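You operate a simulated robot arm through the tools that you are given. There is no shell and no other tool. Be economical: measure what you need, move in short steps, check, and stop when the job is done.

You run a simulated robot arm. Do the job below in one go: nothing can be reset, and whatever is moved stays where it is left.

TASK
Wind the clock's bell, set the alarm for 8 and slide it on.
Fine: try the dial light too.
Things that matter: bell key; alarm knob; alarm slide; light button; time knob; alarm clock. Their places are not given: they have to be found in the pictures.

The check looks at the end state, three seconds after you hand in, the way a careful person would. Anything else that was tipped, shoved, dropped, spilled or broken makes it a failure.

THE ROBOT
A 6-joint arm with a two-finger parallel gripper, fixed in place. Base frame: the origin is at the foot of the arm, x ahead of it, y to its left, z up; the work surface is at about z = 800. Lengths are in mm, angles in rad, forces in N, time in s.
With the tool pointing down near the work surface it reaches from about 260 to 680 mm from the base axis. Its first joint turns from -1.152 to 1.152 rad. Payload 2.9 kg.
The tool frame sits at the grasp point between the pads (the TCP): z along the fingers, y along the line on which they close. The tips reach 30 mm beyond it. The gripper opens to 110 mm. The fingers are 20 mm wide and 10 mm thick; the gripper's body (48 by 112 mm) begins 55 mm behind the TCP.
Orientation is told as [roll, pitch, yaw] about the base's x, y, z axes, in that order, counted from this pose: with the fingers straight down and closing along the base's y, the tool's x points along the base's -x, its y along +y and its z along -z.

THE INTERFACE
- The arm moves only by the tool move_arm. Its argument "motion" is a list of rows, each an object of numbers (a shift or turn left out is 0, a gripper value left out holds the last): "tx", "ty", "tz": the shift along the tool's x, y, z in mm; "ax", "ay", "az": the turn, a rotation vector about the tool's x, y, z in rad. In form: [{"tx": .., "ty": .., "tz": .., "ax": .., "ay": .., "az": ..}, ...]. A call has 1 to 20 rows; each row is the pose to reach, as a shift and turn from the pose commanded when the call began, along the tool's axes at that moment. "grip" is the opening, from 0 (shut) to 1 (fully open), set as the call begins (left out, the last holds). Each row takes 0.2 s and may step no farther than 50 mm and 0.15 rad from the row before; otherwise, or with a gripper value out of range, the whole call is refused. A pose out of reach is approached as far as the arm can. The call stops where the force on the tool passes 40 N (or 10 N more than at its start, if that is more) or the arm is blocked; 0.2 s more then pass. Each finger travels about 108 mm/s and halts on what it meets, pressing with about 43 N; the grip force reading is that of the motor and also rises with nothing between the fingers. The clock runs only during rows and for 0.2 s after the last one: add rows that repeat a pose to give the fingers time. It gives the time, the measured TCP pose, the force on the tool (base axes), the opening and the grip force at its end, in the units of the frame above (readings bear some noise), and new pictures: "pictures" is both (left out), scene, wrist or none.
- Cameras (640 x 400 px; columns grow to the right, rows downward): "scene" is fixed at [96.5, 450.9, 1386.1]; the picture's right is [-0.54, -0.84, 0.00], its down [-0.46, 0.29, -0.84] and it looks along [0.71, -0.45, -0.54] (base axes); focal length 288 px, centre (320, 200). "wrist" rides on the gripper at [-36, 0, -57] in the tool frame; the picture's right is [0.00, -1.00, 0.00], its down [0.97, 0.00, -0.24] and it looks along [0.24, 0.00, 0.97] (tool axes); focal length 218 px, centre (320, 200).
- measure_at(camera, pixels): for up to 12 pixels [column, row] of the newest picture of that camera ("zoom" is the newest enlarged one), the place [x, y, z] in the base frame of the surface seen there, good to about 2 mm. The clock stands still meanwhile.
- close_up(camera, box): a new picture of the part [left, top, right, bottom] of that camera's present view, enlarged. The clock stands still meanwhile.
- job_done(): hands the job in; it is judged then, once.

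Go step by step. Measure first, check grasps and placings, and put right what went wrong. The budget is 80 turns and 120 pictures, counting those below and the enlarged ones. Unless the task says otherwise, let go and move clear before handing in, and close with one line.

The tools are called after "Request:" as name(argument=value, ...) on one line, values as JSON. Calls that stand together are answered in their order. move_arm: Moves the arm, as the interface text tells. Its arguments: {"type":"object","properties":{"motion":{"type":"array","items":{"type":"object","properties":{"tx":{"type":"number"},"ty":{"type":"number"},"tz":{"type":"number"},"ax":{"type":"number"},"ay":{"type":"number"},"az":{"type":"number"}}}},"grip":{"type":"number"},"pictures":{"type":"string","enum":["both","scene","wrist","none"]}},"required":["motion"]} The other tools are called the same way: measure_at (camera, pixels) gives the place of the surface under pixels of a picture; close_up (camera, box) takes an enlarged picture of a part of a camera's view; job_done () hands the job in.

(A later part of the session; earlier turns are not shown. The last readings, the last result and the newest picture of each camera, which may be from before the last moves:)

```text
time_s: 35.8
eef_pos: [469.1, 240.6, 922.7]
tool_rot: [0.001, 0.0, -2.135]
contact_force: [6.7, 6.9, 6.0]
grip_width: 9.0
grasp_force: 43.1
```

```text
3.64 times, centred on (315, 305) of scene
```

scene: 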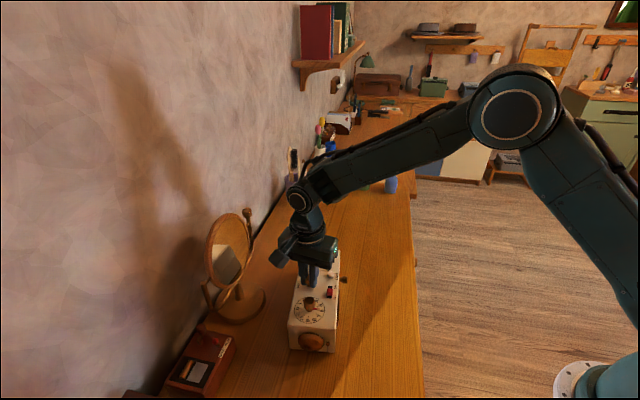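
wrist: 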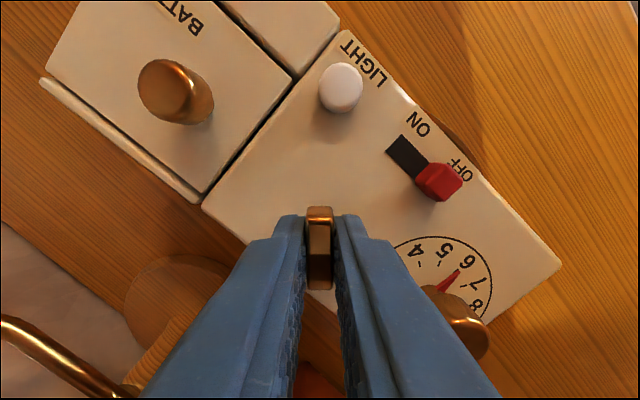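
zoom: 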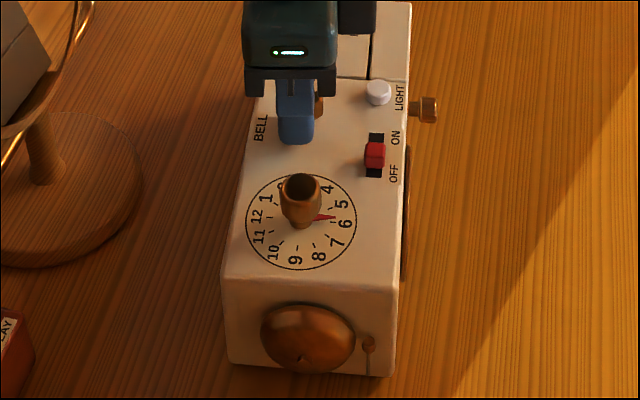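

Still fine, ~264°. Go on.

Request:
move_arm(motion=[{"az": 0.08}, {"az": 0.16}, {"az": 0.24}, {"az": 0.32}, {"az": 0.4}, {"az": 0.48}, {"az": 0.56}, {"az": 0.64}, {"az": 0.72}], pictures="wrist")

Request:
close_up(camera="scene", box=[275, 250, 355, 360])

```text
time_s: 37.8
eef_pos: [541.7, 194.9, 955.4]
tool_rot: [0.079, -0.024, -2.768]
contact_force: [1.5, 1.4, -4.4]
grip_width: 8.9
grasp_force: 42.8
out of reach, approached as far as the arm can: row 6, 7, 8, 9
```

wrist: 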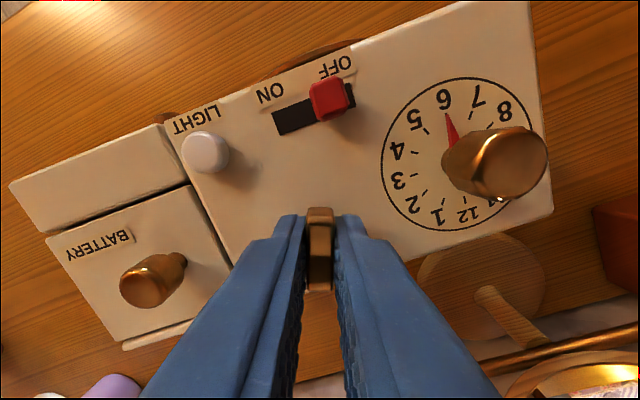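

```text
3.64 times, centred on (315, 305) of scene
```

zoom: 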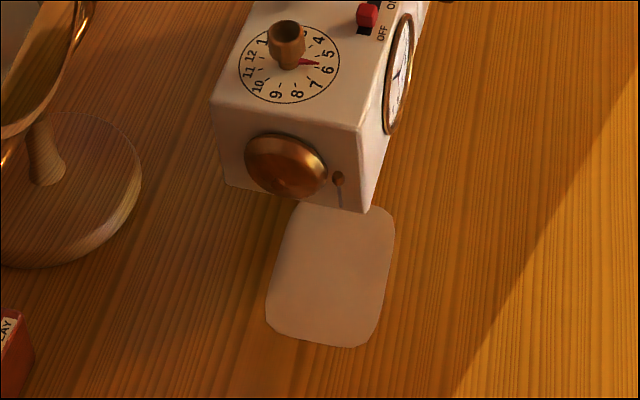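

The arm ran out of reach and lifted and carried the clock by the key to (542,195), 33 mm up. I'll look at the whole scene before moving anything.

Request:
close_up(camera="scene", box=[180, 130, 440, 360])

Request:
measure_at(camera="wrist", pixels=[[16, 185], [118, 342], [188, 184], [205, 150], [525, 10], [548, 210], [460, 240], [170, 380], [490, 165]])

```text
1.74 times, centred on (310, 245) of scene
```

zoom: 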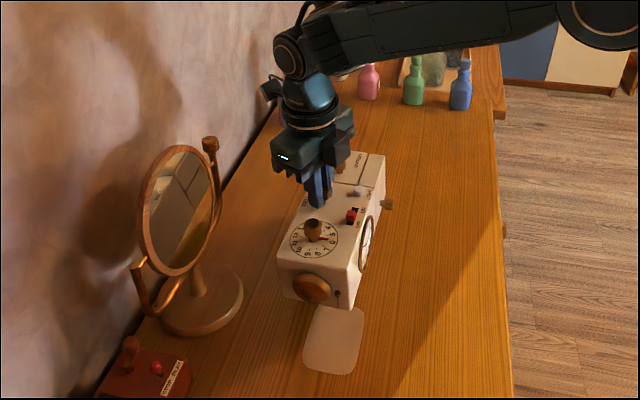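

```text
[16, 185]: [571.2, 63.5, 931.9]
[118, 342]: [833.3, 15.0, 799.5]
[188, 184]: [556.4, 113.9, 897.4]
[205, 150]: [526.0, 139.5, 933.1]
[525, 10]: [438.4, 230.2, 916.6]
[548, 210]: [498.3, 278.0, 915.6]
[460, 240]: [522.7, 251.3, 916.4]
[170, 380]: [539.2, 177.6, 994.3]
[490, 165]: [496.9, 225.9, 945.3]
```

The clock hangs from the key, clear of everything. I'll turn the wrist back into its range while keeping the clock in the air, with a half shift that's safe whichever pose counts as commanded.

Request:
move_arm(motion=[{"tx": 14, "ty": 16, "tz": -20, "az": -0.14}, {"tx": 28, "ty": 32, "tz": -40, "az": -0.28}, {"tx": 28, "ty": 32, "tz": -40, "az": -0.42}, {"tx": 28, "ty": 32, "tz": -40, "az": -0.5}, {"tx": 28, "ty": 32, "tz": -40, "az": -0.5}])

```text
time_s: 39.0
eef_pos: [577.1, 178.2, 994.4]
tool_rot: [0.055, -0.064, -2.268]
contact_force: [0.6, -0.1, -10.8]
grip_width: 9.0
grasp_force: 42.9
```

scene: 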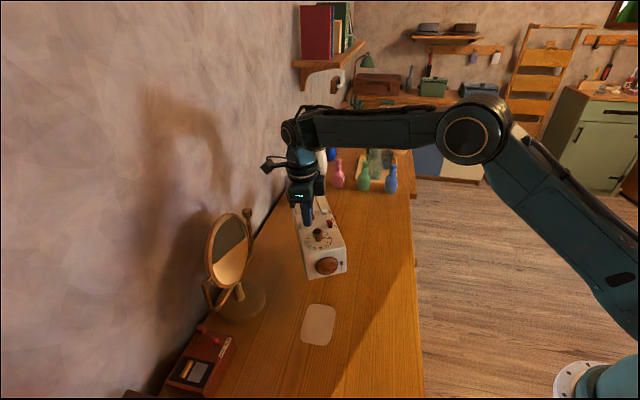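
wrist: 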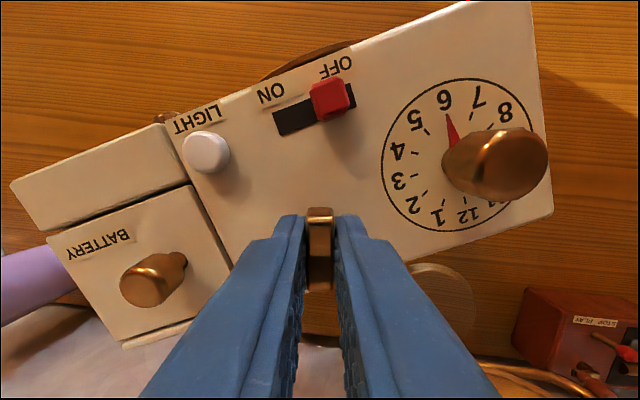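

The commanded pose follows the actual one; the clock (≈1.1 kg) turned with the gripper and hangs at yaw -2.268. Measure its heading and tilt.

Request:
measure_at(camera="wrist", pixels=[[20, 190], [470, 10], [524, 12], [546, 210], [412, 255], [186, 318], [126, 342], [205, 150], [240, 110], [530, 100], [360, 120], [100, 300]])

Request:
close_up(camera="scene", box=[200, 150, 420, 360])

```text
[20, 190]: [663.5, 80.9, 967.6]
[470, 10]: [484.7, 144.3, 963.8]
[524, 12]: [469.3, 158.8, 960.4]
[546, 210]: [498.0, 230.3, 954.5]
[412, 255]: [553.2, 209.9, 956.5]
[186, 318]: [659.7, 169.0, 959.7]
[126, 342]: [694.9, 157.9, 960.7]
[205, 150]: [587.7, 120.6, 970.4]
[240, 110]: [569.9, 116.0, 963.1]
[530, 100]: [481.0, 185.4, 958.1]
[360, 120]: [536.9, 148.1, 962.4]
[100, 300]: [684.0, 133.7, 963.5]
```

```text
1.90 times, centred on (310, 255) of scene
```

zoom: 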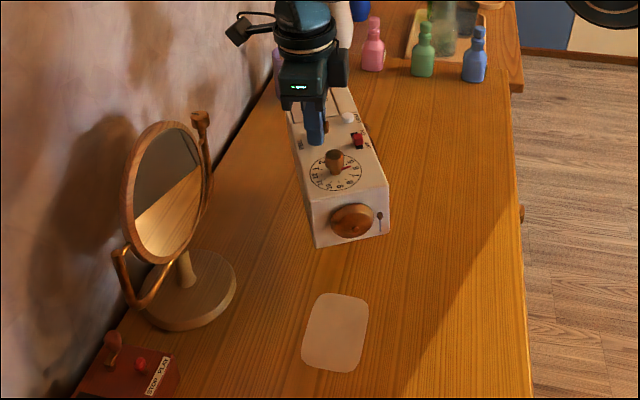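

Heading is -20° with tool tilt explaining the tilt; wound total is about 290°. First level the tool and bring the yaw to -2.50.

Request:
move_arm(motion=[{"ax": 0.027, "ay": 0.032}, {"ax": 0.054, "ay": 0.0645}, {"ax": 0.054, "ay": 0.0645}], pictures="none")

```text
time_s: 39.8
eef_pos: [576.8, 178.2, 995.4]
tool_rot: [0.003, 0.004, -2.268]
contact_force: [-1.0, -0.3, -11.2]
grip_width: 9.0
grasp_force: 43.4
```

Level now. Carry the clock back above its mark at the same height.

Request:
move_arm(motion=[{"tx": -4, "ty": -20, "az": 0.04}, {"tx": -8, "ty": -45, "az": 0.08}, {"tx": -12, "ty": -70, "az": 0.12}, {"tx": -17, "ty": -95, "az": 0.16}, {"tx": -20, "ty": -112, "az": 0.2}, {"tx": -21.9, "ty": -122.6, "az": 0.232}, {"tx": -21.9, "ty": -122.6, "az": 0.232}])

Request:
measure_at(camera="wrist", pixels=[[20, 190], [470, 10], [546, 210], [412, 255], [186, 318], [126, 342]])

```text
time_s: 41.4
eef_pos: [468.9, 239.5, 993.7]
tool_rot: [0.0, 0.003, -2.499]
contact_force: [-0.4, -1.2, -11.2]
grip_width: 9.1
grasp_force: 42.6
```

scene: 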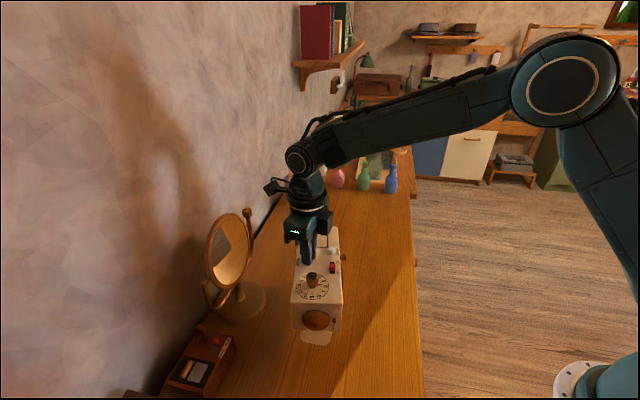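
wrist: 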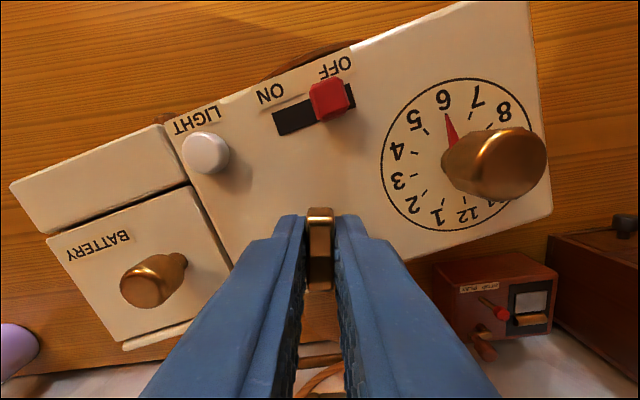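

```text
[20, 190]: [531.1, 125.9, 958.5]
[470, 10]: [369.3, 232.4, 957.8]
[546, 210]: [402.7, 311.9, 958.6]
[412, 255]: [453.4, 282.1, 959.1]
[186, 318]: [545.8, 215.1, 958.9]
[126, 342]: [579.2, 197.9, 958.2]
```

Level, top at 958.5; lower ~70 mm gently.

Request:
move_arm(motion=[{"tz": 20}, {"tz": 40}, {"tz": 55}, {"tz": 63}, {"tz": 67}, {"tz": 69}, {"tz": 70}, {"tz": 71}])

Request:
measure_at(camera="wrist", pixels=[[20, 190], [470, 10], [546, 210], [412, 255], [186, 318], [126, 342]])

```text
time_s: 43.2
eef_pos: [468.7, 238.4, 922.5]
tool_rot: [0.0, 0.003, -2.5]
contact_force: [0.3, -0.1, -10.2]
grip_width: 9.2
grasp_force: 43.2
```

scene: 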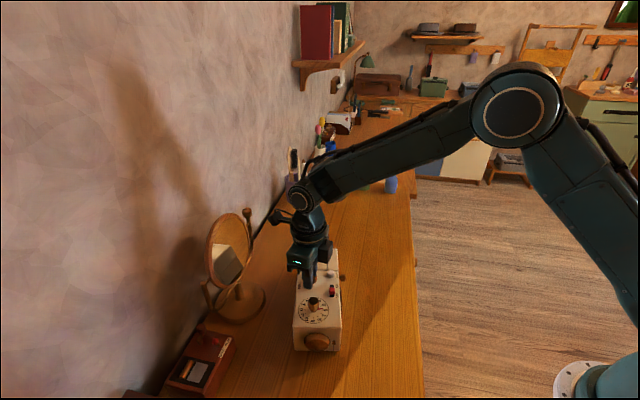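
wrist: 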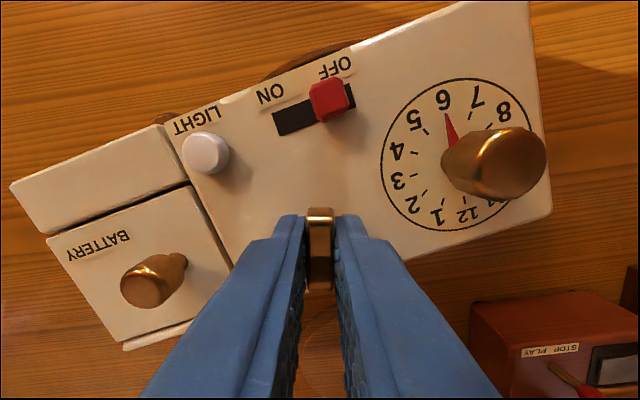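

```text
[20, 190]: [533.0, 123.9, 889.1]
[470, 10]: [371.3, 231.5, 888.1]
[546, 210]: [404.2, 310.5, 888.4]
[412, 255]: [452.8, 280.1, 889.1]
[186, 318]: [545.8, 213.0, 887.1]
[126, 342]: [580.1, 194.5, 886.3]
```

Still hanging (-10 N). Lower another 2 mm, watching the load.

Request:
move_arm(motion=[{"tz": 0.5}, {"tz": 1.0}, {"tz": 1.5}, {"tz": 2.0}], pictures="none")

```text
time_s: 44.2
eef_pos: [468.8, 238.4, 923.2]
tool_rot: [0.002, 0.002, -2.501]
contact_force: [-0.6, -2.9, 8.7]
grip_width: 9.1
grasp_force: 43.1
```

The clock is standing on the table. Release, rise and turn the wrist back half a turn to regrip the key.

Request:
move_arm(motion=[{"tz": 0}, {"tz": 0}, {"tz": -20}, {"tz": -45, "az": -0.1}, {"tz": -60, "az": -0.25}, {"tz": -60, "az": -0.4}, {"tz": -60, "az": -0.55}, {"tz": -60, "az": -0.7}, {"tz": -60, "az": -0.85}, {"tz": -60, "az": -1.0}, {"tz": -60, "az": -1.15}, {"tz": -60, "az": -1.3}, {"tz": -60, "az": -1.45}, {"tz": -60, "az": -1.6}], grip=0.3, pictures="none")

Request:
move_arm(motion=[{"az": -0.14}, {"az": -0.28}, {"az": -0.42}, {"az": -0.56}, {"az": -0.7}, {"az": -0.84}, {"az": -0.98}, {"az": -1.12}, {"az": -1.26}, {"az": -1.4}, {"az": -1.54}, {"az": -1.54}])

```text
time_s: 47.2
eef_pos: [467.5, 238.7, 982.0]
tool_rot: [0.003, -0.002, -0.896]
contact_force: [0.3, -0.7, -0.1]
grip_width: 33.2
grasp_force: 0.0
```

```text
time_s: 49.8
eef_pos: [467.9, 237.9, 982.5]
tool_rot: [-0.001, -0.004, 0.642]
contact_force: [-0.1, -0.7, 0.3]
grip_width: 33.0
grasp_force: 0.0
```

scene: 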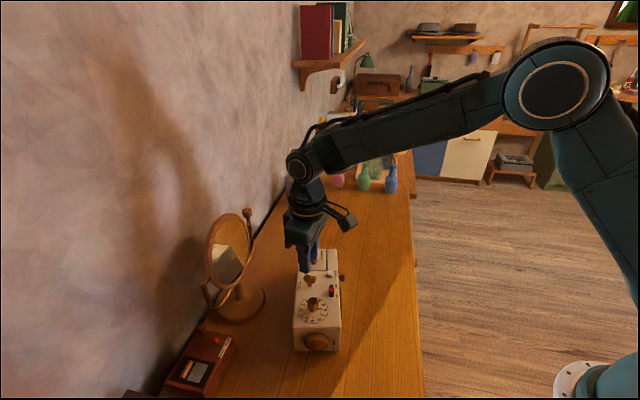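
wrist: 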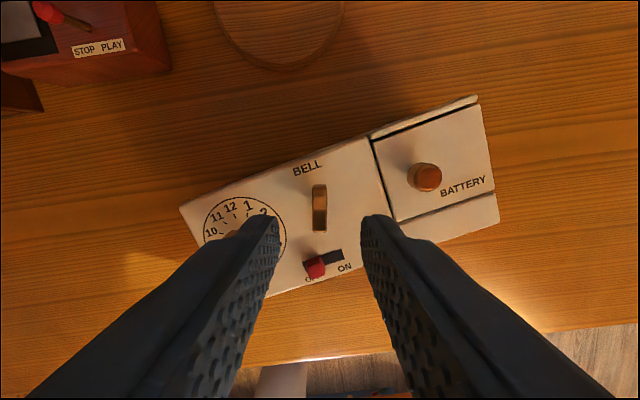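

Key is centred; 290° wound so far. Descend, grip and continue clockwise with a light press, in short batches.

Request:
move_arm(motion=[{"tz": 25}, {"tz": 45}, {"tz": 56}, {"tz": 59}, {"tz": 59}], pictures="none")

Request:
move_arm(motion=[{"tz": 0}, {"tz": 0}, {"tz": 0.5}, {"tz": 0.5}], grip=0, pictures="none")

Request:
move_arm(motion=[{"az": 0.08}, {"az": 0.16}, {"az": 0.24}, {"az": 0.32}, {"az": 0.4}, {"az": 0.48}], pictures="wrist")

Request:
close_up(camera="scene", box=[275, 250, 355, 360])

```text
time_s: 51.0
eef_pos: [469.2, 239.6, 922.0]
tool_rot: [0.0, -0.003, 0.641]
contact_force: [-0.9, -0.2, -0.6]
grip_width: 32.9
grasp_force: 0.1
```

```text
time_s: 52.0
eef_pos: [468.3, 237.4, 921.4]
tool_rot: [-0.001, -0.002, 0.641]
contact_force: [-4.3, -1.9, 17.9]
grip_width: 9.2
grasp_force: 43.4
```

```text
time_s: 53.4
eef_pos: [468.7, 239.2, 922.2]
tool_rot: [0.001, -0.006, 0.157]
contact_force: [-4.0, -8.6, 23.3]
grip_width: 9.1
grasp_force: 42.7
```

wrist: 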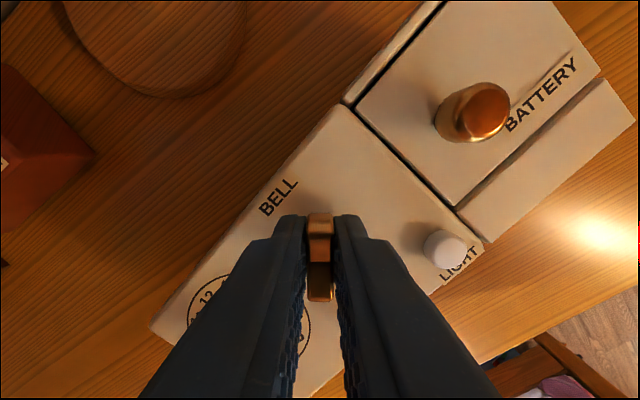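

```text
3.64 times, centred on (315, 305) of scene
```

zoom: 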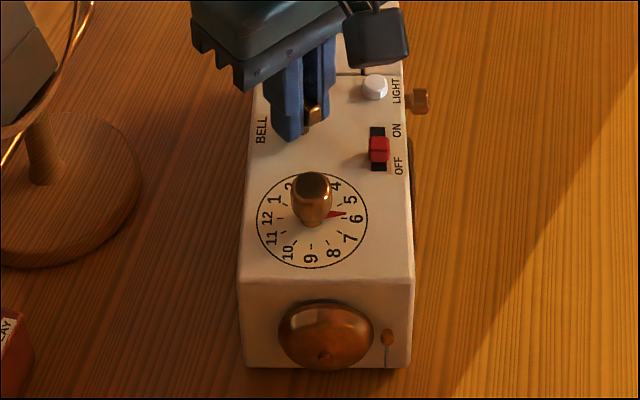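

Key ~318°, clock steady. Continue with a small relief.

Request:
move_arm(motion=[{"ty": -0.7, "tz": -0.5, "az": 0.08}, {"ty": -0.7, "tz": -0.5, "az": 0.16}, {"ty": -0.7, "tz": -0.5, "az": 0.24}, {"ty": -0.7, "tz": -0.5, "az": 0.32}, {"ty": -0.7, "tz": -0.5, "az": 0.4}, {"ty": -0.7, "tz": -0.5, "az": 0.48}, {"ty": -0.7, "tz": -0.5, "az": 0.56}, {"ty": -0.7, "tz": -0.5, "az": 0.64}], pictures="wrist")

Request:
close_up(camera="scene", box=[275, 250, 355, 360])

```text
time_s: 55.2
eef_pos: [468.9, 238.5, 922.7]
tool_rot: [0.001, 0.0, -0.482]
contact_force: [-0.3, 0.2, 0.4]
grip_width: 9.2
grasp_force: 43.0
```

wrist: 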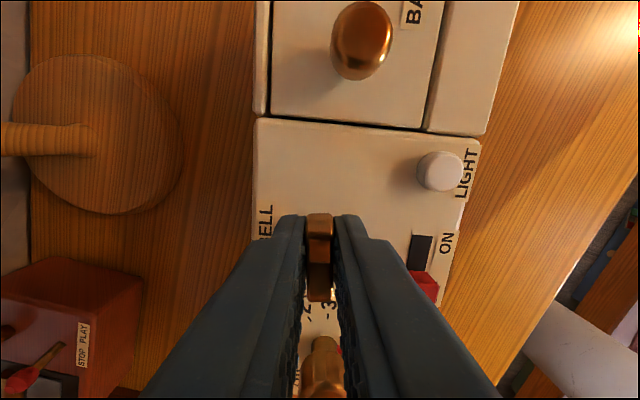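

```text
3.64 times, centred on (315, 305) of scene
```

zoom: 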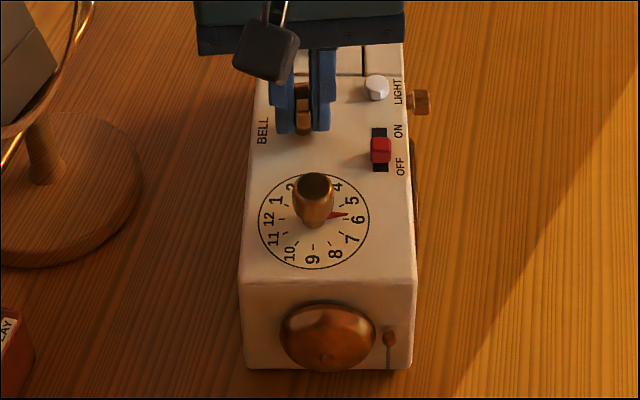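

Key ~355° and no stop. Continue.

Request:
move_arm(motion=[{"tz": 0.3, "az": 0.08}, {"tz": 0.5, "az": 0.16}, {"tz": 0.5, "az": 0.24}, {"tz": 0.5, "az": 0.32}, {"tz": 0.5, "az": 0.4}, {"tz": 0.5, "az": 0.48}, {"tz": 0.5, "az": 0.56}, {"tz": 0.5, "az": 0.64}], pictures="none")

Request:
close_up(camera="scene", box=[275, 250, 355, 360])

```text
time_s: 57.0
eef_pos: [468.7, 238.3, 921.5]
tool_rot: [0.003, 0.0, -1.122]
contact_force: [0.8, -0.5, 0.5]
grip_width: 9.2
grasp_force: 43.3
```

```text
3.64 times, centred on (315, 305) of scene
```

zoom: 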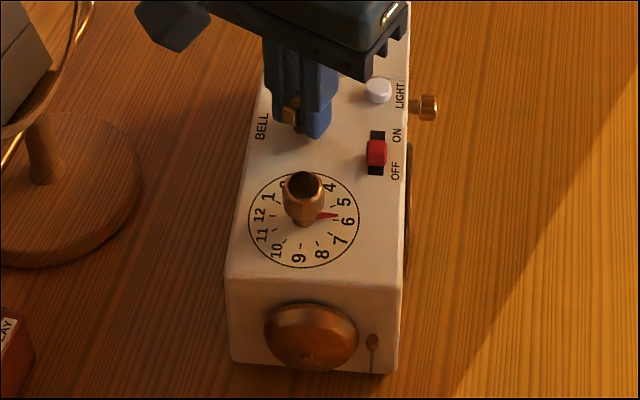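

The clock swivelled slightly (~4°, towards its original heading), so the key may now be near its stop. A small 0.16 rad test with more press.

Request:
move_arm(motion=[{"tz": 0.5}, {"tz": 0.9}, {"tz": 0.9}], pictures="wrist")

Request:
move_arm(motion=[{"az": 0.08}, {"az": 0.16}], pictures="wrist")

```text
time_s: 57.8
eef_pos: [469.4, 238.4, 923.2]
tool_rot: [0.004, 0.0, -1.117]
contact_force: [-1.4, 2.1, 0.1]
grip_width: 9.2
grasp_force: 43.1
```

wrist: 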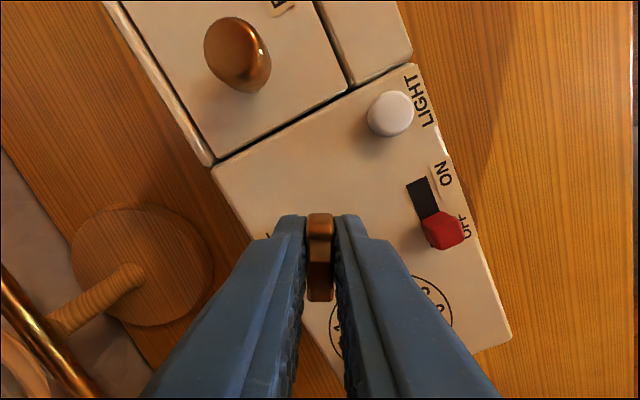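

```text
time_s: 58.4
eef_pos: [468.8, 238.8, 922.3]
tool_rot: [0.006, 0.001, -1.279]
contact_force: [-3.1, 3.0, 10.4]
grip_width: 9.1
grasp_force: 43.0
```

wrist: 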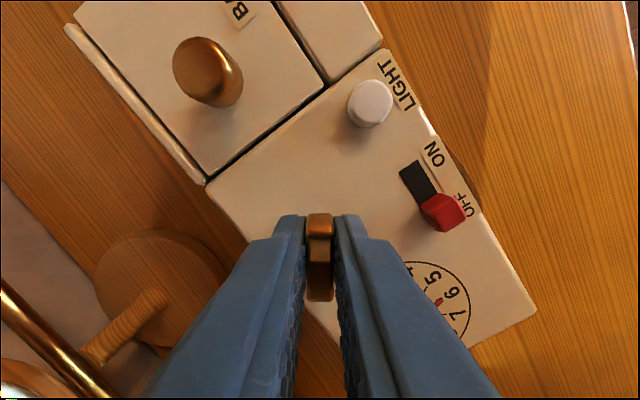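

The key turned again with the clock steady (~397°), so no stop yet. One more batch within the safe yaw range.

Request:
move_arm(motion=[{"az": 0.08}, {"az": 0.16}, {"az": 0.24}, {"az": 0.32}, {"az": 0.4}, {"az": 0.48}, {"az": 0.56}, {"az": 0.64}, {"az": 0.72}, {"az": 0.8}, {"az": 0.88}, {"az": 0.96}, {"az": 1.04}], pictures="wrist")

Request:
close_up(camera="scene", box=[275, 250, 355, 360])

```text
time_s: 61.2
eef_pos: [468.5, 237.2, 920.8]
tool_rot: [0.003, 0.001, -2.322]
contact_force: [1.0, -2.4, 5.4]
grip_width: 16.6
grasp_force: 41.3
```

wrist: 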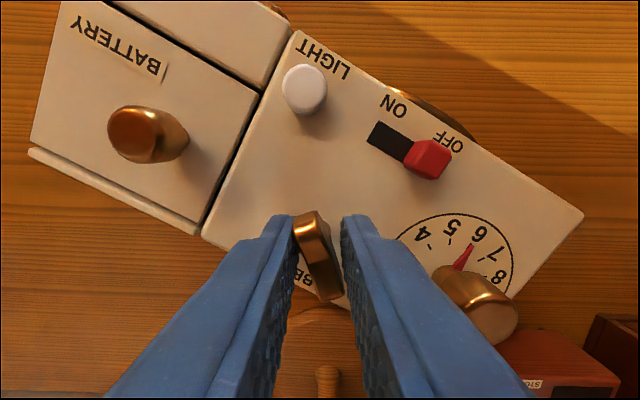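

```text
3.64 times, centred on (315, 305) of scene
```

zoom: 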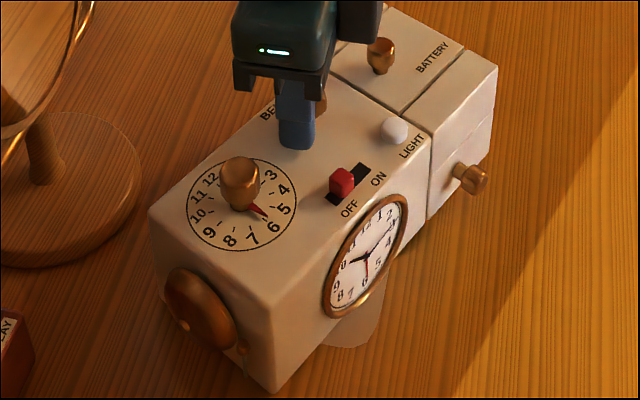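

Now it's a firm stop: the key slipped in the fingers (16.6 mm) and the clock swivelled. It is fully wound; release, rise and measure its pose.

Request:
move_arm(motion=[{"tz": 0}, {"tz": 0}, {"tz": -25}, {"tz": -60}, {"tz": -90, "az": -0.1}, {"tz": -90, "az": -0.24}, {"tz": -90, "az": -0.38}, {"tz": -90, "az": -0.52}, {"tz": -90, "az": -0.66}, {"tz": -90, "az": -0.8}, {"tz": -90, "az": -0.94}, {"tz": -90, "az": -1.0}, {"tz": -90, "az": -1.0}], grip=0.4)

Request:
close_up(camera="scene", box=[265, 240, 375, 360])

```text
time_s: 64.0
eef_pos: [467.9, 238.6, 1010.9]
tool_rot: [0.006, 0.0, -1.317]
contact_force: [-0.2, -0.2, -0.1]
grip_width: 44.0
grasp_force: 0.0
```

scene: 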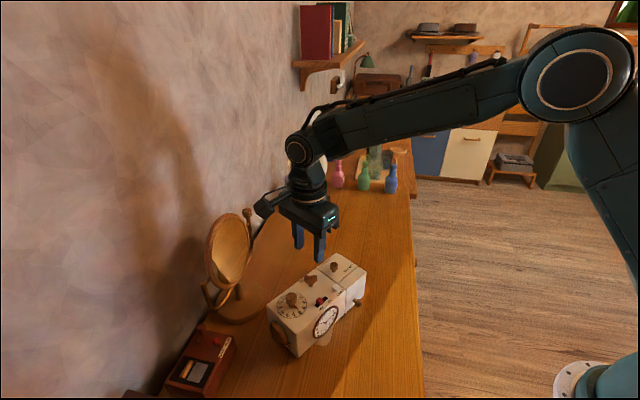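
wrist: 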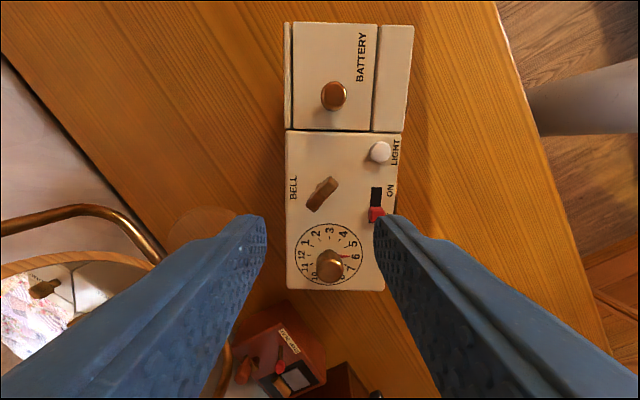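

```text
3.33 times, centred on (320, 300) of scene
```

zoom: 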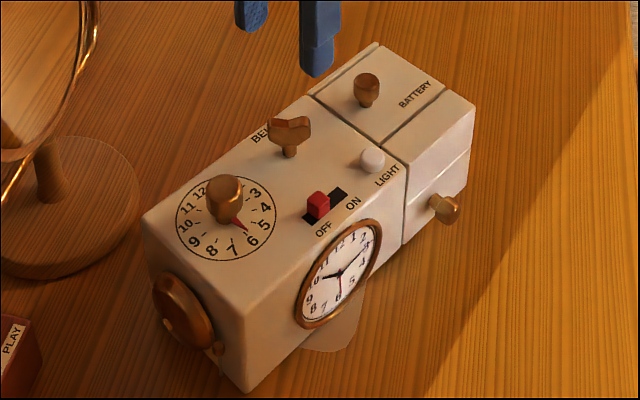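

Key stands ~45° past a full turn and holds. Measure the clock's corners for the swivel back.

Request:
measure_at(camera="wrist", pixels=[[290, 285], [382, 287], [411, 28], [286, 26], [289, 130], [404, 130], [333, 97], [323, 193], [380, 152]])

```text
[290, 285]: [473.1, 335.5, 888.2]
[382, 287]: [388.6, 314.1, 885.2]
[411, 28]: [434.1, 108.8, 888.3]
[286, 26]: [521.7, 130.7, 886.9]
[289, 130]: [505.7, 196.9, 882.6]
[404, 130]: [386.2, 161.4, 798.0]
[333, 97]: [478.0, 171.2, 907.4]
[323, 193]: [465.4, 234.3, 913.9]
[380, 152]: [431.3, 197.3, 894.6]
```

Heading is -77°. Move over the rear part of the body again, fully open.

Request:
move_arm(motion=[{"tx": -30, "ty": -9, "az": 0.015}, {"tx": -60.2, "ty": -19, "az": 0.027}, {"tx": -60.2, "ty": -19, "tz": 35, "az": 0.027}, {"tx": -60.2, "ty": -19, "tz": 60, "az": 0.027}, {"tx": -60.2, "ty": -19, "tz": 60, "az": 0.027}], grip=1, pictures="wrist")

```text
time_s: 65.2
eef_pos: [465.7, 173.3, 950.1]
tool_rot: [0.003, 0.0, -1.346]
contact_force: [-0.9, -0.2, -0.3]
grip_width: 110.0
grasp_force: 0.1
```

wrist: 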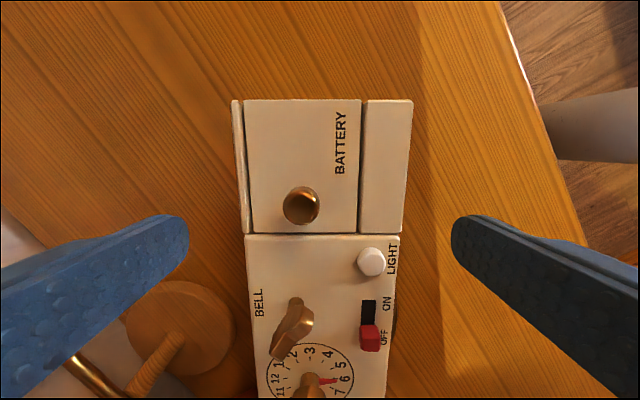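

Aligned as before. Descend, close, and swivel back by +0.66 rad.

Request:
move_arm(motion=[{"tz": 20}, {"tz": 40}, {"tz": 53}, {"tz": 58}, {"tz": 58}], pictures="none")

Request:
move_arm(motion=[{"tz": 0}, {"tz": 0}, {"tz": 0}], grip=0, pictures="none")

Request:
move_arm(motion=[{"tx": 1, "ty": 4.5, "az": -0.066}, {"tx": 2, "ty": 9, "az": -0.132}, {"tx": 3, "ty": 13.5, "az": -0.198}, {"tx": 4, "ty": 18, "az": -0.264}, {"tx": 4.6, "ty": 22.5, "az": -0.33}, {"tx": 5.2, "ty": 27, "az": -0.396}, {"tx": 5.6, "ty": 31.5, "az": -0.462}, {"tx": 5.9, "ty": 36, "az": -0.528}, {"tx": 5.9, "ty": 40.5, "az": -0.594}, {"tx": 5.9, "ty": 44.5, "az": -0.66}, {"tx": 5.9, "ty": 44.5, "az": -0.66}], pictures="scene")

```text
time_s: 66.4
eef_pos: [467.0, 174.5, 891.4]
tool_rot: [0.004, 0.0, -1.346]
contact_force: [-0.3, 0.0, -0.2]
grip_width: 109.9
grasp_force: 0.0
```

```text
time_s: 67.2
eef_pos: [466.9, 176.1, 892.5]
tool_rot: [0.001, 0.001, -1.345]
contact_force: [-4.5, -1.8, 0.1]
grip_width: 94.5
grasp_force: 42.8
```

```text
time_s: 69.6
eef_pos: [508.5, 190.9, 891.4]
tool_rot: [0.003, -0.002, -0.687]
contact_force: [-0.3, 2.1, -0.3]
grip_width: 95.1
grasp_force: 43.4
```

scene: 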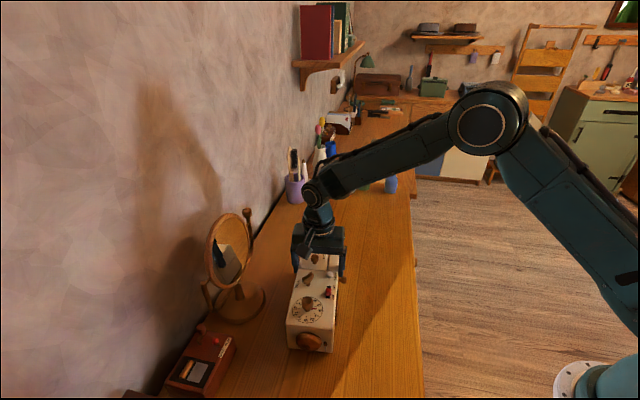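

Clock is back. Release, rise, move over the front half and measure.

Request:
move_arm(motion=[{"tz": 0}, {"tz": 0}, {"tz": -30}, {"tz": -70}, {"tx": 30, "tz": -110}, {"tx": 70, "tz": -130}, {"tx": 85, "tz": -130}, {"tx": 85, "tz": -130}], grip=1, pictures="wrist")

Request:
close_up(camera="wrist", box=[240, 80, 400, 250])

```text
time_s: 71.4
eef_pos: [441.8, 240.7, 1023.3]
tool_rot: [0.003, -0.001, -0.684]
contact_force: [0.9, 0.6, -0.3]
grip_width: 109.9
grasp_force: 0.0
```

wrist: 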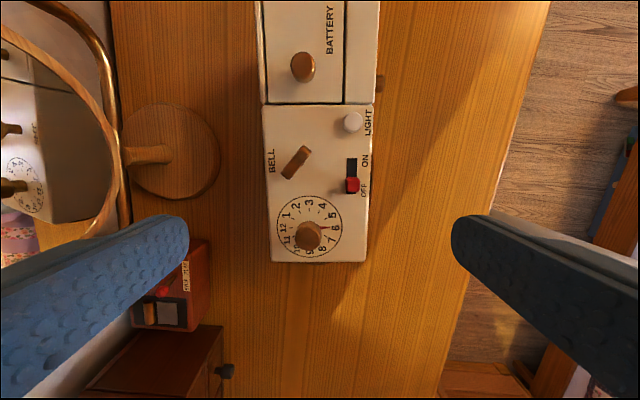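

```text
2.35 times, centred on (320, 165) of wrist
```

zoom: 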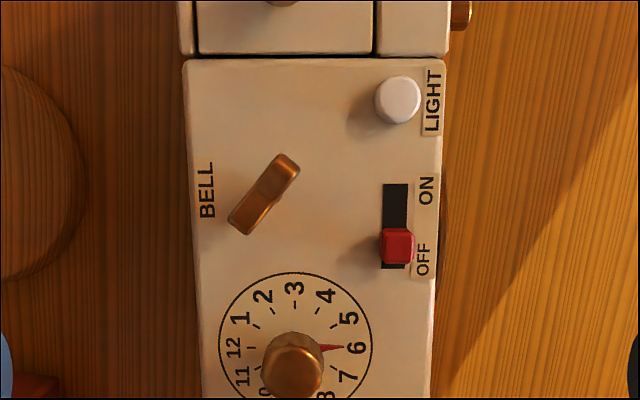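

Request:
measure_at(camera="wrist", pixels=[[277, 227.6], [342, 227.6], [309.4, 195.6], [312, 259], [272, 260], [366, 260], [352.8, 184], [351.5, 160], [351, 192], [352.8, 122], [297, 160], [308, 237]])

```text
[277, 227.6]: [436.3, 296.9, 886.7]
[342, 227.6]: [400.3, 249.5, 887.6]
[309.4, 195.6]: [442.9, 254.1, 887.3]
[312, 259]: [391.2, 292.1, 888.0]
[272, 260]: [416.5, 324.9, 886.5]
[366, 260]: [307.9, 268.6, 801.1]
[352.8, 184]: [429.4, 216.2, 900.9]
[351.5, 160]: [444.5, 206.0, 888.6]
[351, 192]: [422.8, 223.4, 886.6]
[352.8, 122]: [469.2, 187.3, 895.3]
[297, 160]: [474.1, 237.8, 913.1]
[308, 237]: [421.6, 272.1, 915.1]
```

Clock is within ~2 mm of its start pose; dial centre (417.8,273.2), pointer at 6. Go over the alarm knob.

Request:
move_arm(motion=[{"tx": 18, "ty": 4, "tz": 20}, {"tx": 37, "ty": 8, "tz": 45}, {"tx": 37, "ty": 8, "tz": 60}, {"tx": 37, "ty": 8, "tz": 60}], grip=0.4, pictures="wrist")

```text
time_s: 72.4
eef_pos: [417.0, 273.2, 962.6]
tool_rot: [0.003, 0.0, -0.687]
contact_force: [-0.2, 0.6, 0.1]
grip_width: 44.0
grasp_force: 0.1
```

wrist: 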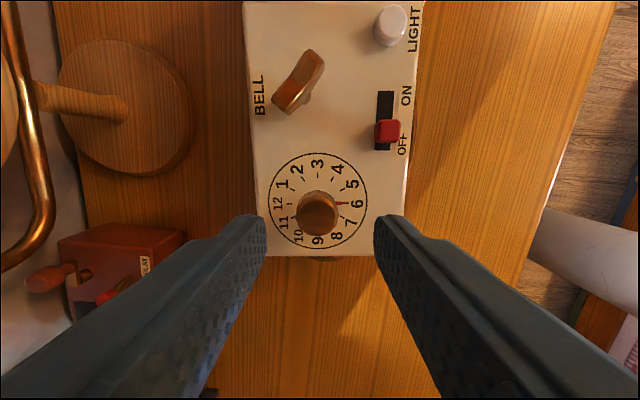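

Knob at (317,213): a 2.5 mm and 1.4 mm correction. Descend and grip.

Request:
move_arm(motion=[{"tx": -2.4, "ty": 1.4, "tz": 15}, {"tx": -2.4, "ty": 1.4, "tz": 30}, {"tx": -2.4, "ty": 1.4, "tz": 38}, {"tx": -2.4, "ty": 1.4, "tz": 38}], pictures="wrist")

Request:
move_arm(motion=[{"tz": 0}, {"tz": 0}, {"tz": 0}], grip=0, pictures="wrist")

```text
time_s: 73.4
eef_pos: [420.4, 271.5, 923.6]
tool_rot: [0.001, 0.0, -0.685]
contact_force: [0.3, -0.2, 0.3]
grip_width: 44.1
grasp_force: 0.0
```

wrist: 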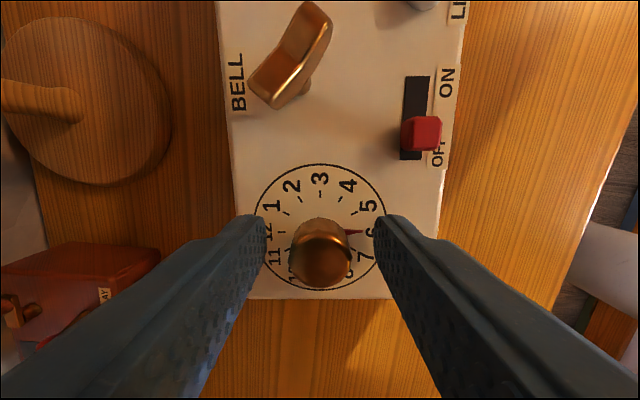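

```text
time_s: 74.2
eef_pos: [421.6, 272.7, 924.1]
tool_rot: [0.001, -0.002, -0.686]
contact_force: [0.3, -0.1, -0.4]
grip_width: 21.1
grasp_force: 43.1
```

wrist: 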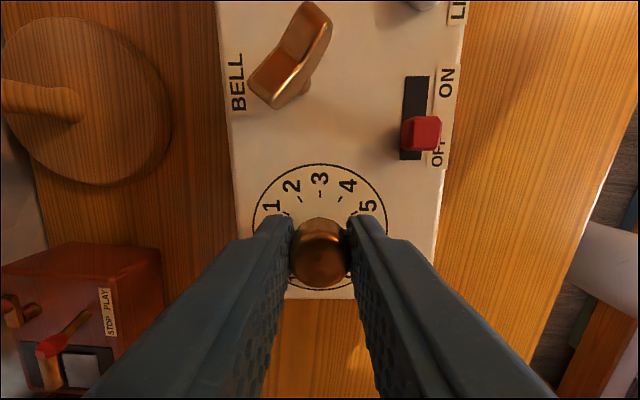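

Knob gripped cleanly (21 mm). Turn clockwise with a light press, first 0.5 rad.

Request:
move_arm(motion=[{"tz": 0.4, "az": 0.0}, {"tz": 0.6, "az": 0.1}, {"tz": 0.6, "az": 0.2}, {"tz": 0.6, "az": 0.3}, {"tz": 0.6, "az": 0.4}, {"tz": 0.6, "az": 0.5}], pictures="both")

Request:
close_up(camera="scene", box=[275, 250, 355, 360])

```text
time_s: 75.6
eef_pos: [420.4, 272.0, 923.7]
tool_rot: [0.004, -0.002, -1.187]
contact_force: [-0.4, -2.5, 0.9]
grip_width: 21.0
grasp_force: 42.8
```

scene: 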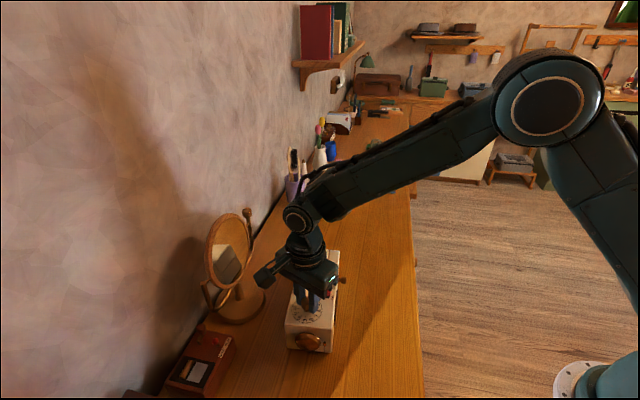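
wrist: 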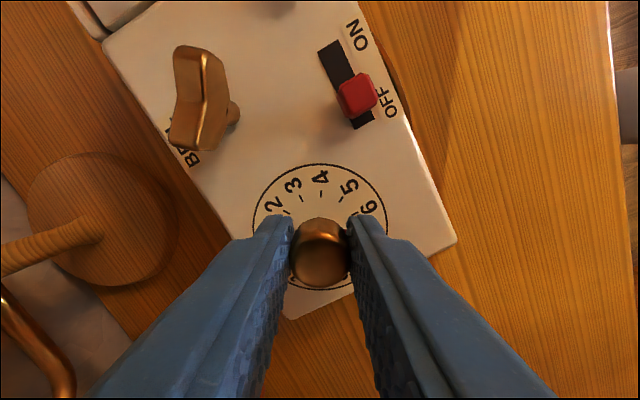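

```text
3.64 times, centred on (315, 305) of scene
```

zoom: 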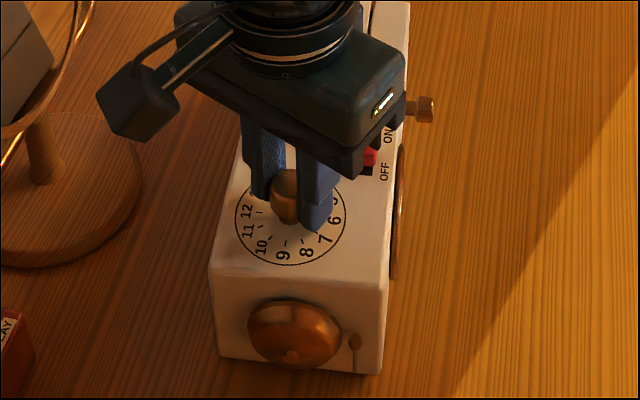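

The clock stays; the knob turns. Finish the remaining 0.55 rad, then release and rise to read it.

Request:
move_arm(motion=[{"az": 0.1}, {"az": 0.2}, {"az": 0.3}, {"az": 0.4}, {"az": 0.5}, {"az": 0.547}, {"az": 0.547}], pictures="none")

Request:
move_arm(motion=[{"tz": 0}, {"tz": 0}, {"tz": -25}, {"tz": -60}, {"tz": -95, "az": -0.1}, {"tz": -95, "az": -0.24}, {"tz": -95, "az": -0.38}, {"tz": -95, "az": -0.52}, {"tz": -95, "az": -0.66}, {"tz": -95, "az": -0.8}, {"tz": -95, "az": -0.94}, {"tz": -95, "az": -1.047}, {"tz": -95, "az": -1.047}], grip=0.4, pictures="both")

Request:
close_up(camera="wrist", box=[255, 80, 415, 250])

Request:
close_up(camera="scene", box=[280, 285, 345, 335])

```text
time_s: 77.2
eef_pos: [420.8, 273.7, 925.6]
tool_rot: [0.001, 0.001, -1.734]
contact_force: [-6.2, 0.8, 4.3]
grip_width: 20.9
grasp_force: 43.2
```

```text
time_s: 80.0
eef_pos: [420.2, 273.7, 1018.9]
tool_rot: [0.005, -0.001, -0.685]
contact_force: [-0.1, 0.6, 0.9]
grip_width: 43.9
grasp_force: 0.1
```

scene: 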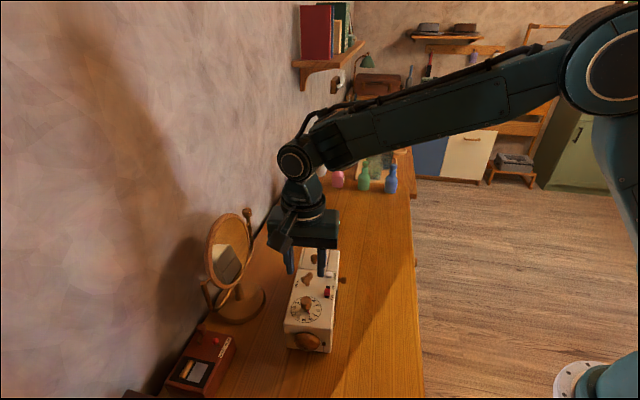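
wrist: 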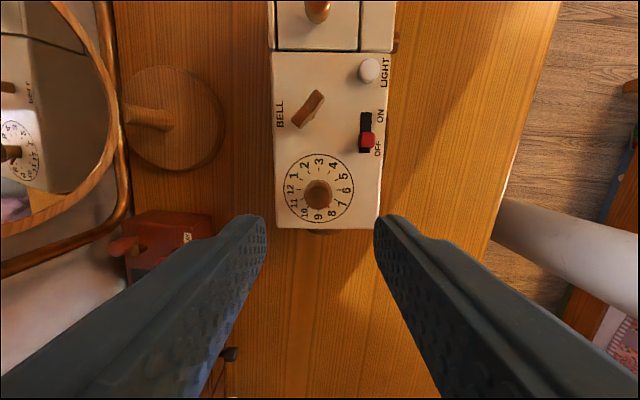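

```text
2.35 times, centred on (335, 165) of wrist
```

zoom: 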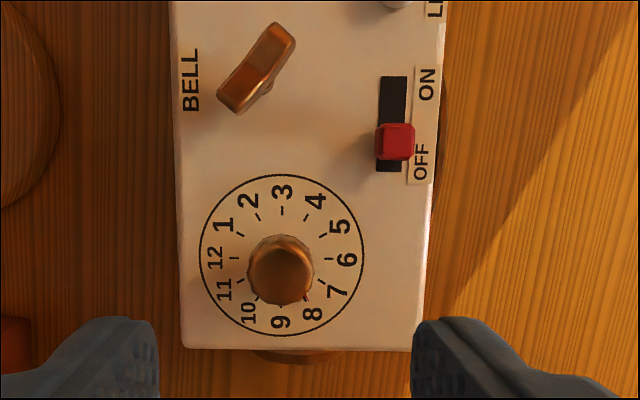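

```text
8.00 times, centred on (312, 310) of scene
```

zoom: 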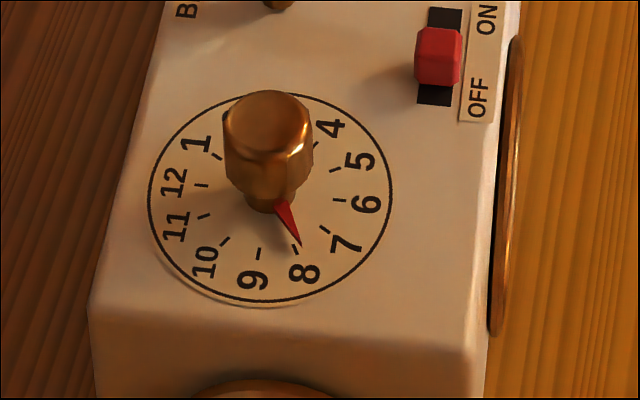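

The pointer is at 8 (within ~2°). Now the slide: measure it and its slot.

Request:
measure_at(camera="wrist", pixels=[[366, 139], [368, 139], [371, 139], [368, 135], [368, 143], [365.6, 114], [364, 152], [369, 70], [302, 109]])

Request:
close_up(camera="wrist", box=[340, 50, 410, 170])

```text
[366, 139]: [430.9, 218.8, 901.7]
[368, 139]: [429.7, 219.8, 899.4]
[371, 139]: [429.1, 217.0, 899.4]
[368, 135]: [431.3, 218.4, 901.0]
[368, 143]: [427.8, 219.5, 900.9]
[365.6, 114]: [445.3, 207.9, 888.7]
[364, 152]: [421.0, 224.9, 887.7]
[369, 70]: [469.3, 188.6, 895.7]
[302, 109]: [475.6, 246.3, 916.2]
```

```text
3.33 times, centred on (375, 110) of wrist
```

zoom: 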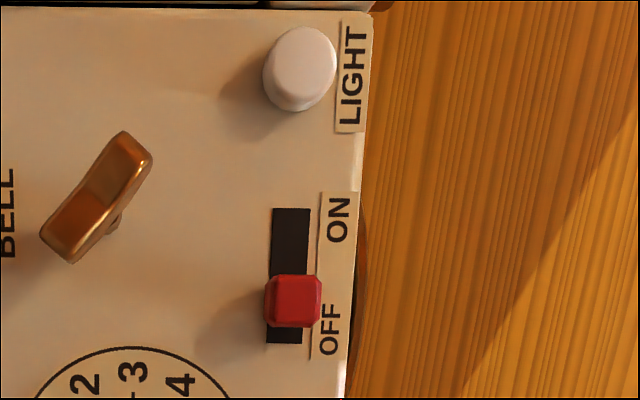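

Slot runs (420.5,225)→(445.5,207); red slider at ~(429.5,218.5). Go above it with fingers across the slot.

Request:
move_arm(motion=[{"tx": -20, "ty": -18, "tz": 15}, {"tx": -41.6, "ty": -36.3, "tz": 35}, {"tx": -41.6, "ty": -36.3, "tz": 59}, {"tx": -41.6, "ty": -36.3, "tz": 59}], grip=0.22, pictures="wrist")

```text
time_s: 81.0
eef_pos: [428.7, 219.2, 960.0]
tool_rot: [0.002, -0.001, -0.685]
contact_force: [-0.3, -0.3, 1.0]
grip_width: 24.1
grasp_force: 0.0
```

wrist: 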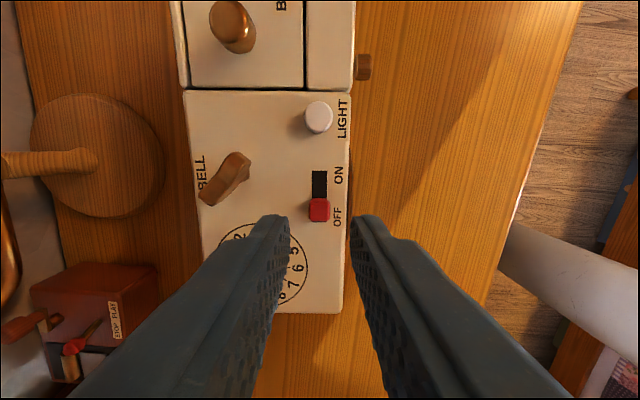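

Slider centred at col 319. Descend to tip z≈892 and close.

Request:
move_arm(motion=[{"tx": -1, "tz": 15}, {"tx": -1, "tz": 30}, {"tx": -1, "tz": 36}, {"tx": -1, "tz": 38}, {"tx": -1, "tz": 38}], pictures="none")

Request:
move_arm(motion=[{"tz": 0}, {"tz": 0}, {"tz": 0}], grip=0, pictures="wrist")

```text
time_s: 82.2
eef_pos: [430.1, 220.0, 921.8]
tool_rot: [0.004, -0.002, -0.687]
contact_force: [1.1, -0.7, -0.3]
grip_width: 24.1
grasp_force: 0.1
```

```text
time_s: 83.0
eef_pos: [431.5, 219.3, 922.2]
tool_rot: [0.001, -0.001, -0.687]
contact_force: [-4.7, -5.0, 0.5]
grip_width: 10.5
grasp_force: 43.0
```

wrist: 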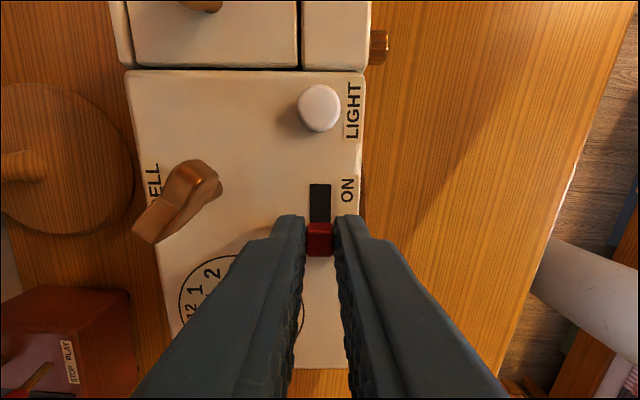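

Slider gripped. Slide it towards ON in 3 mm steps.

Request:
move_arm(motion=[{"tx": -3, "tz": 0.3}, {"tx": -6, "tz": 0.3}, {"tx": -9, "tz": 0.3}, {"tx": -12, "tz": 0.3}], pictures="wrist")

```text
time_s: 84.0
eef_pos: [439.0, 211.2, 922.2]
tool_rot: [0.003, -0.002, -0.686]
contact_force: [-1.1, 0.8, -0.6]
grip_width: 10.8
grasp_force: 42.9
```

wrist: 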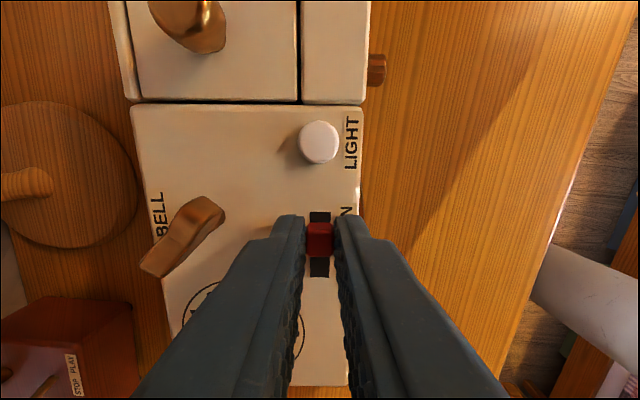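

The slider follows; a few mm of slot remain above it. Continue in 1.5 mm steps.

Request:
move_arm(motion=[{"tx": -1.5}, {"tx": -3}, {"tx": -4}], pictures="wrist")

Request:
close_up(camera="scene", box=[275, 250, 355, 360])

```text
time_s: 84.8
eef_pos: [442.9, 209.4, 922.0]
tool_rot: [0.004, 0.0, -0.684]
contact_force: [-12.3, 5.2, 12.8]
grip_width: 10.7
grasp_force: 43.1
```

wrist: 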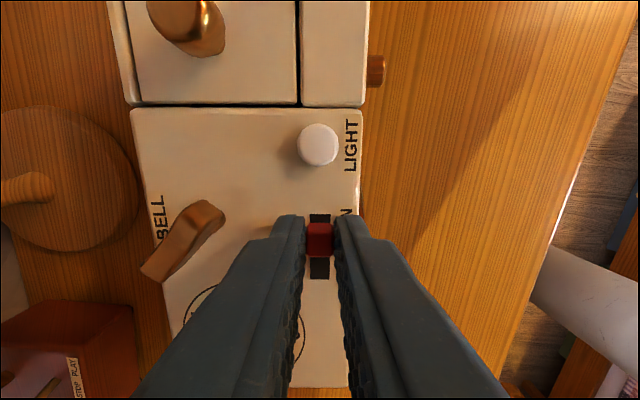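

```text
3.64 times, centred on (315, 305) of scene
```

zoom: 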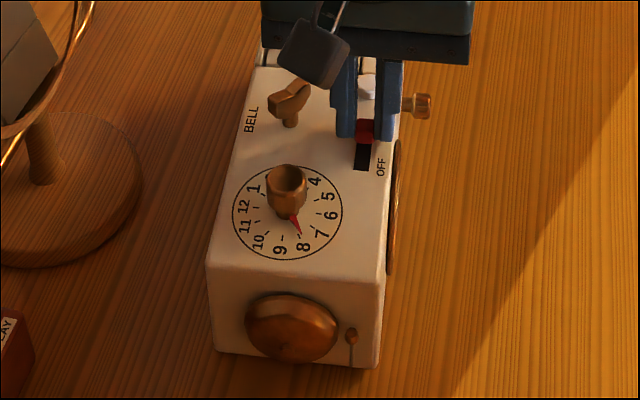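

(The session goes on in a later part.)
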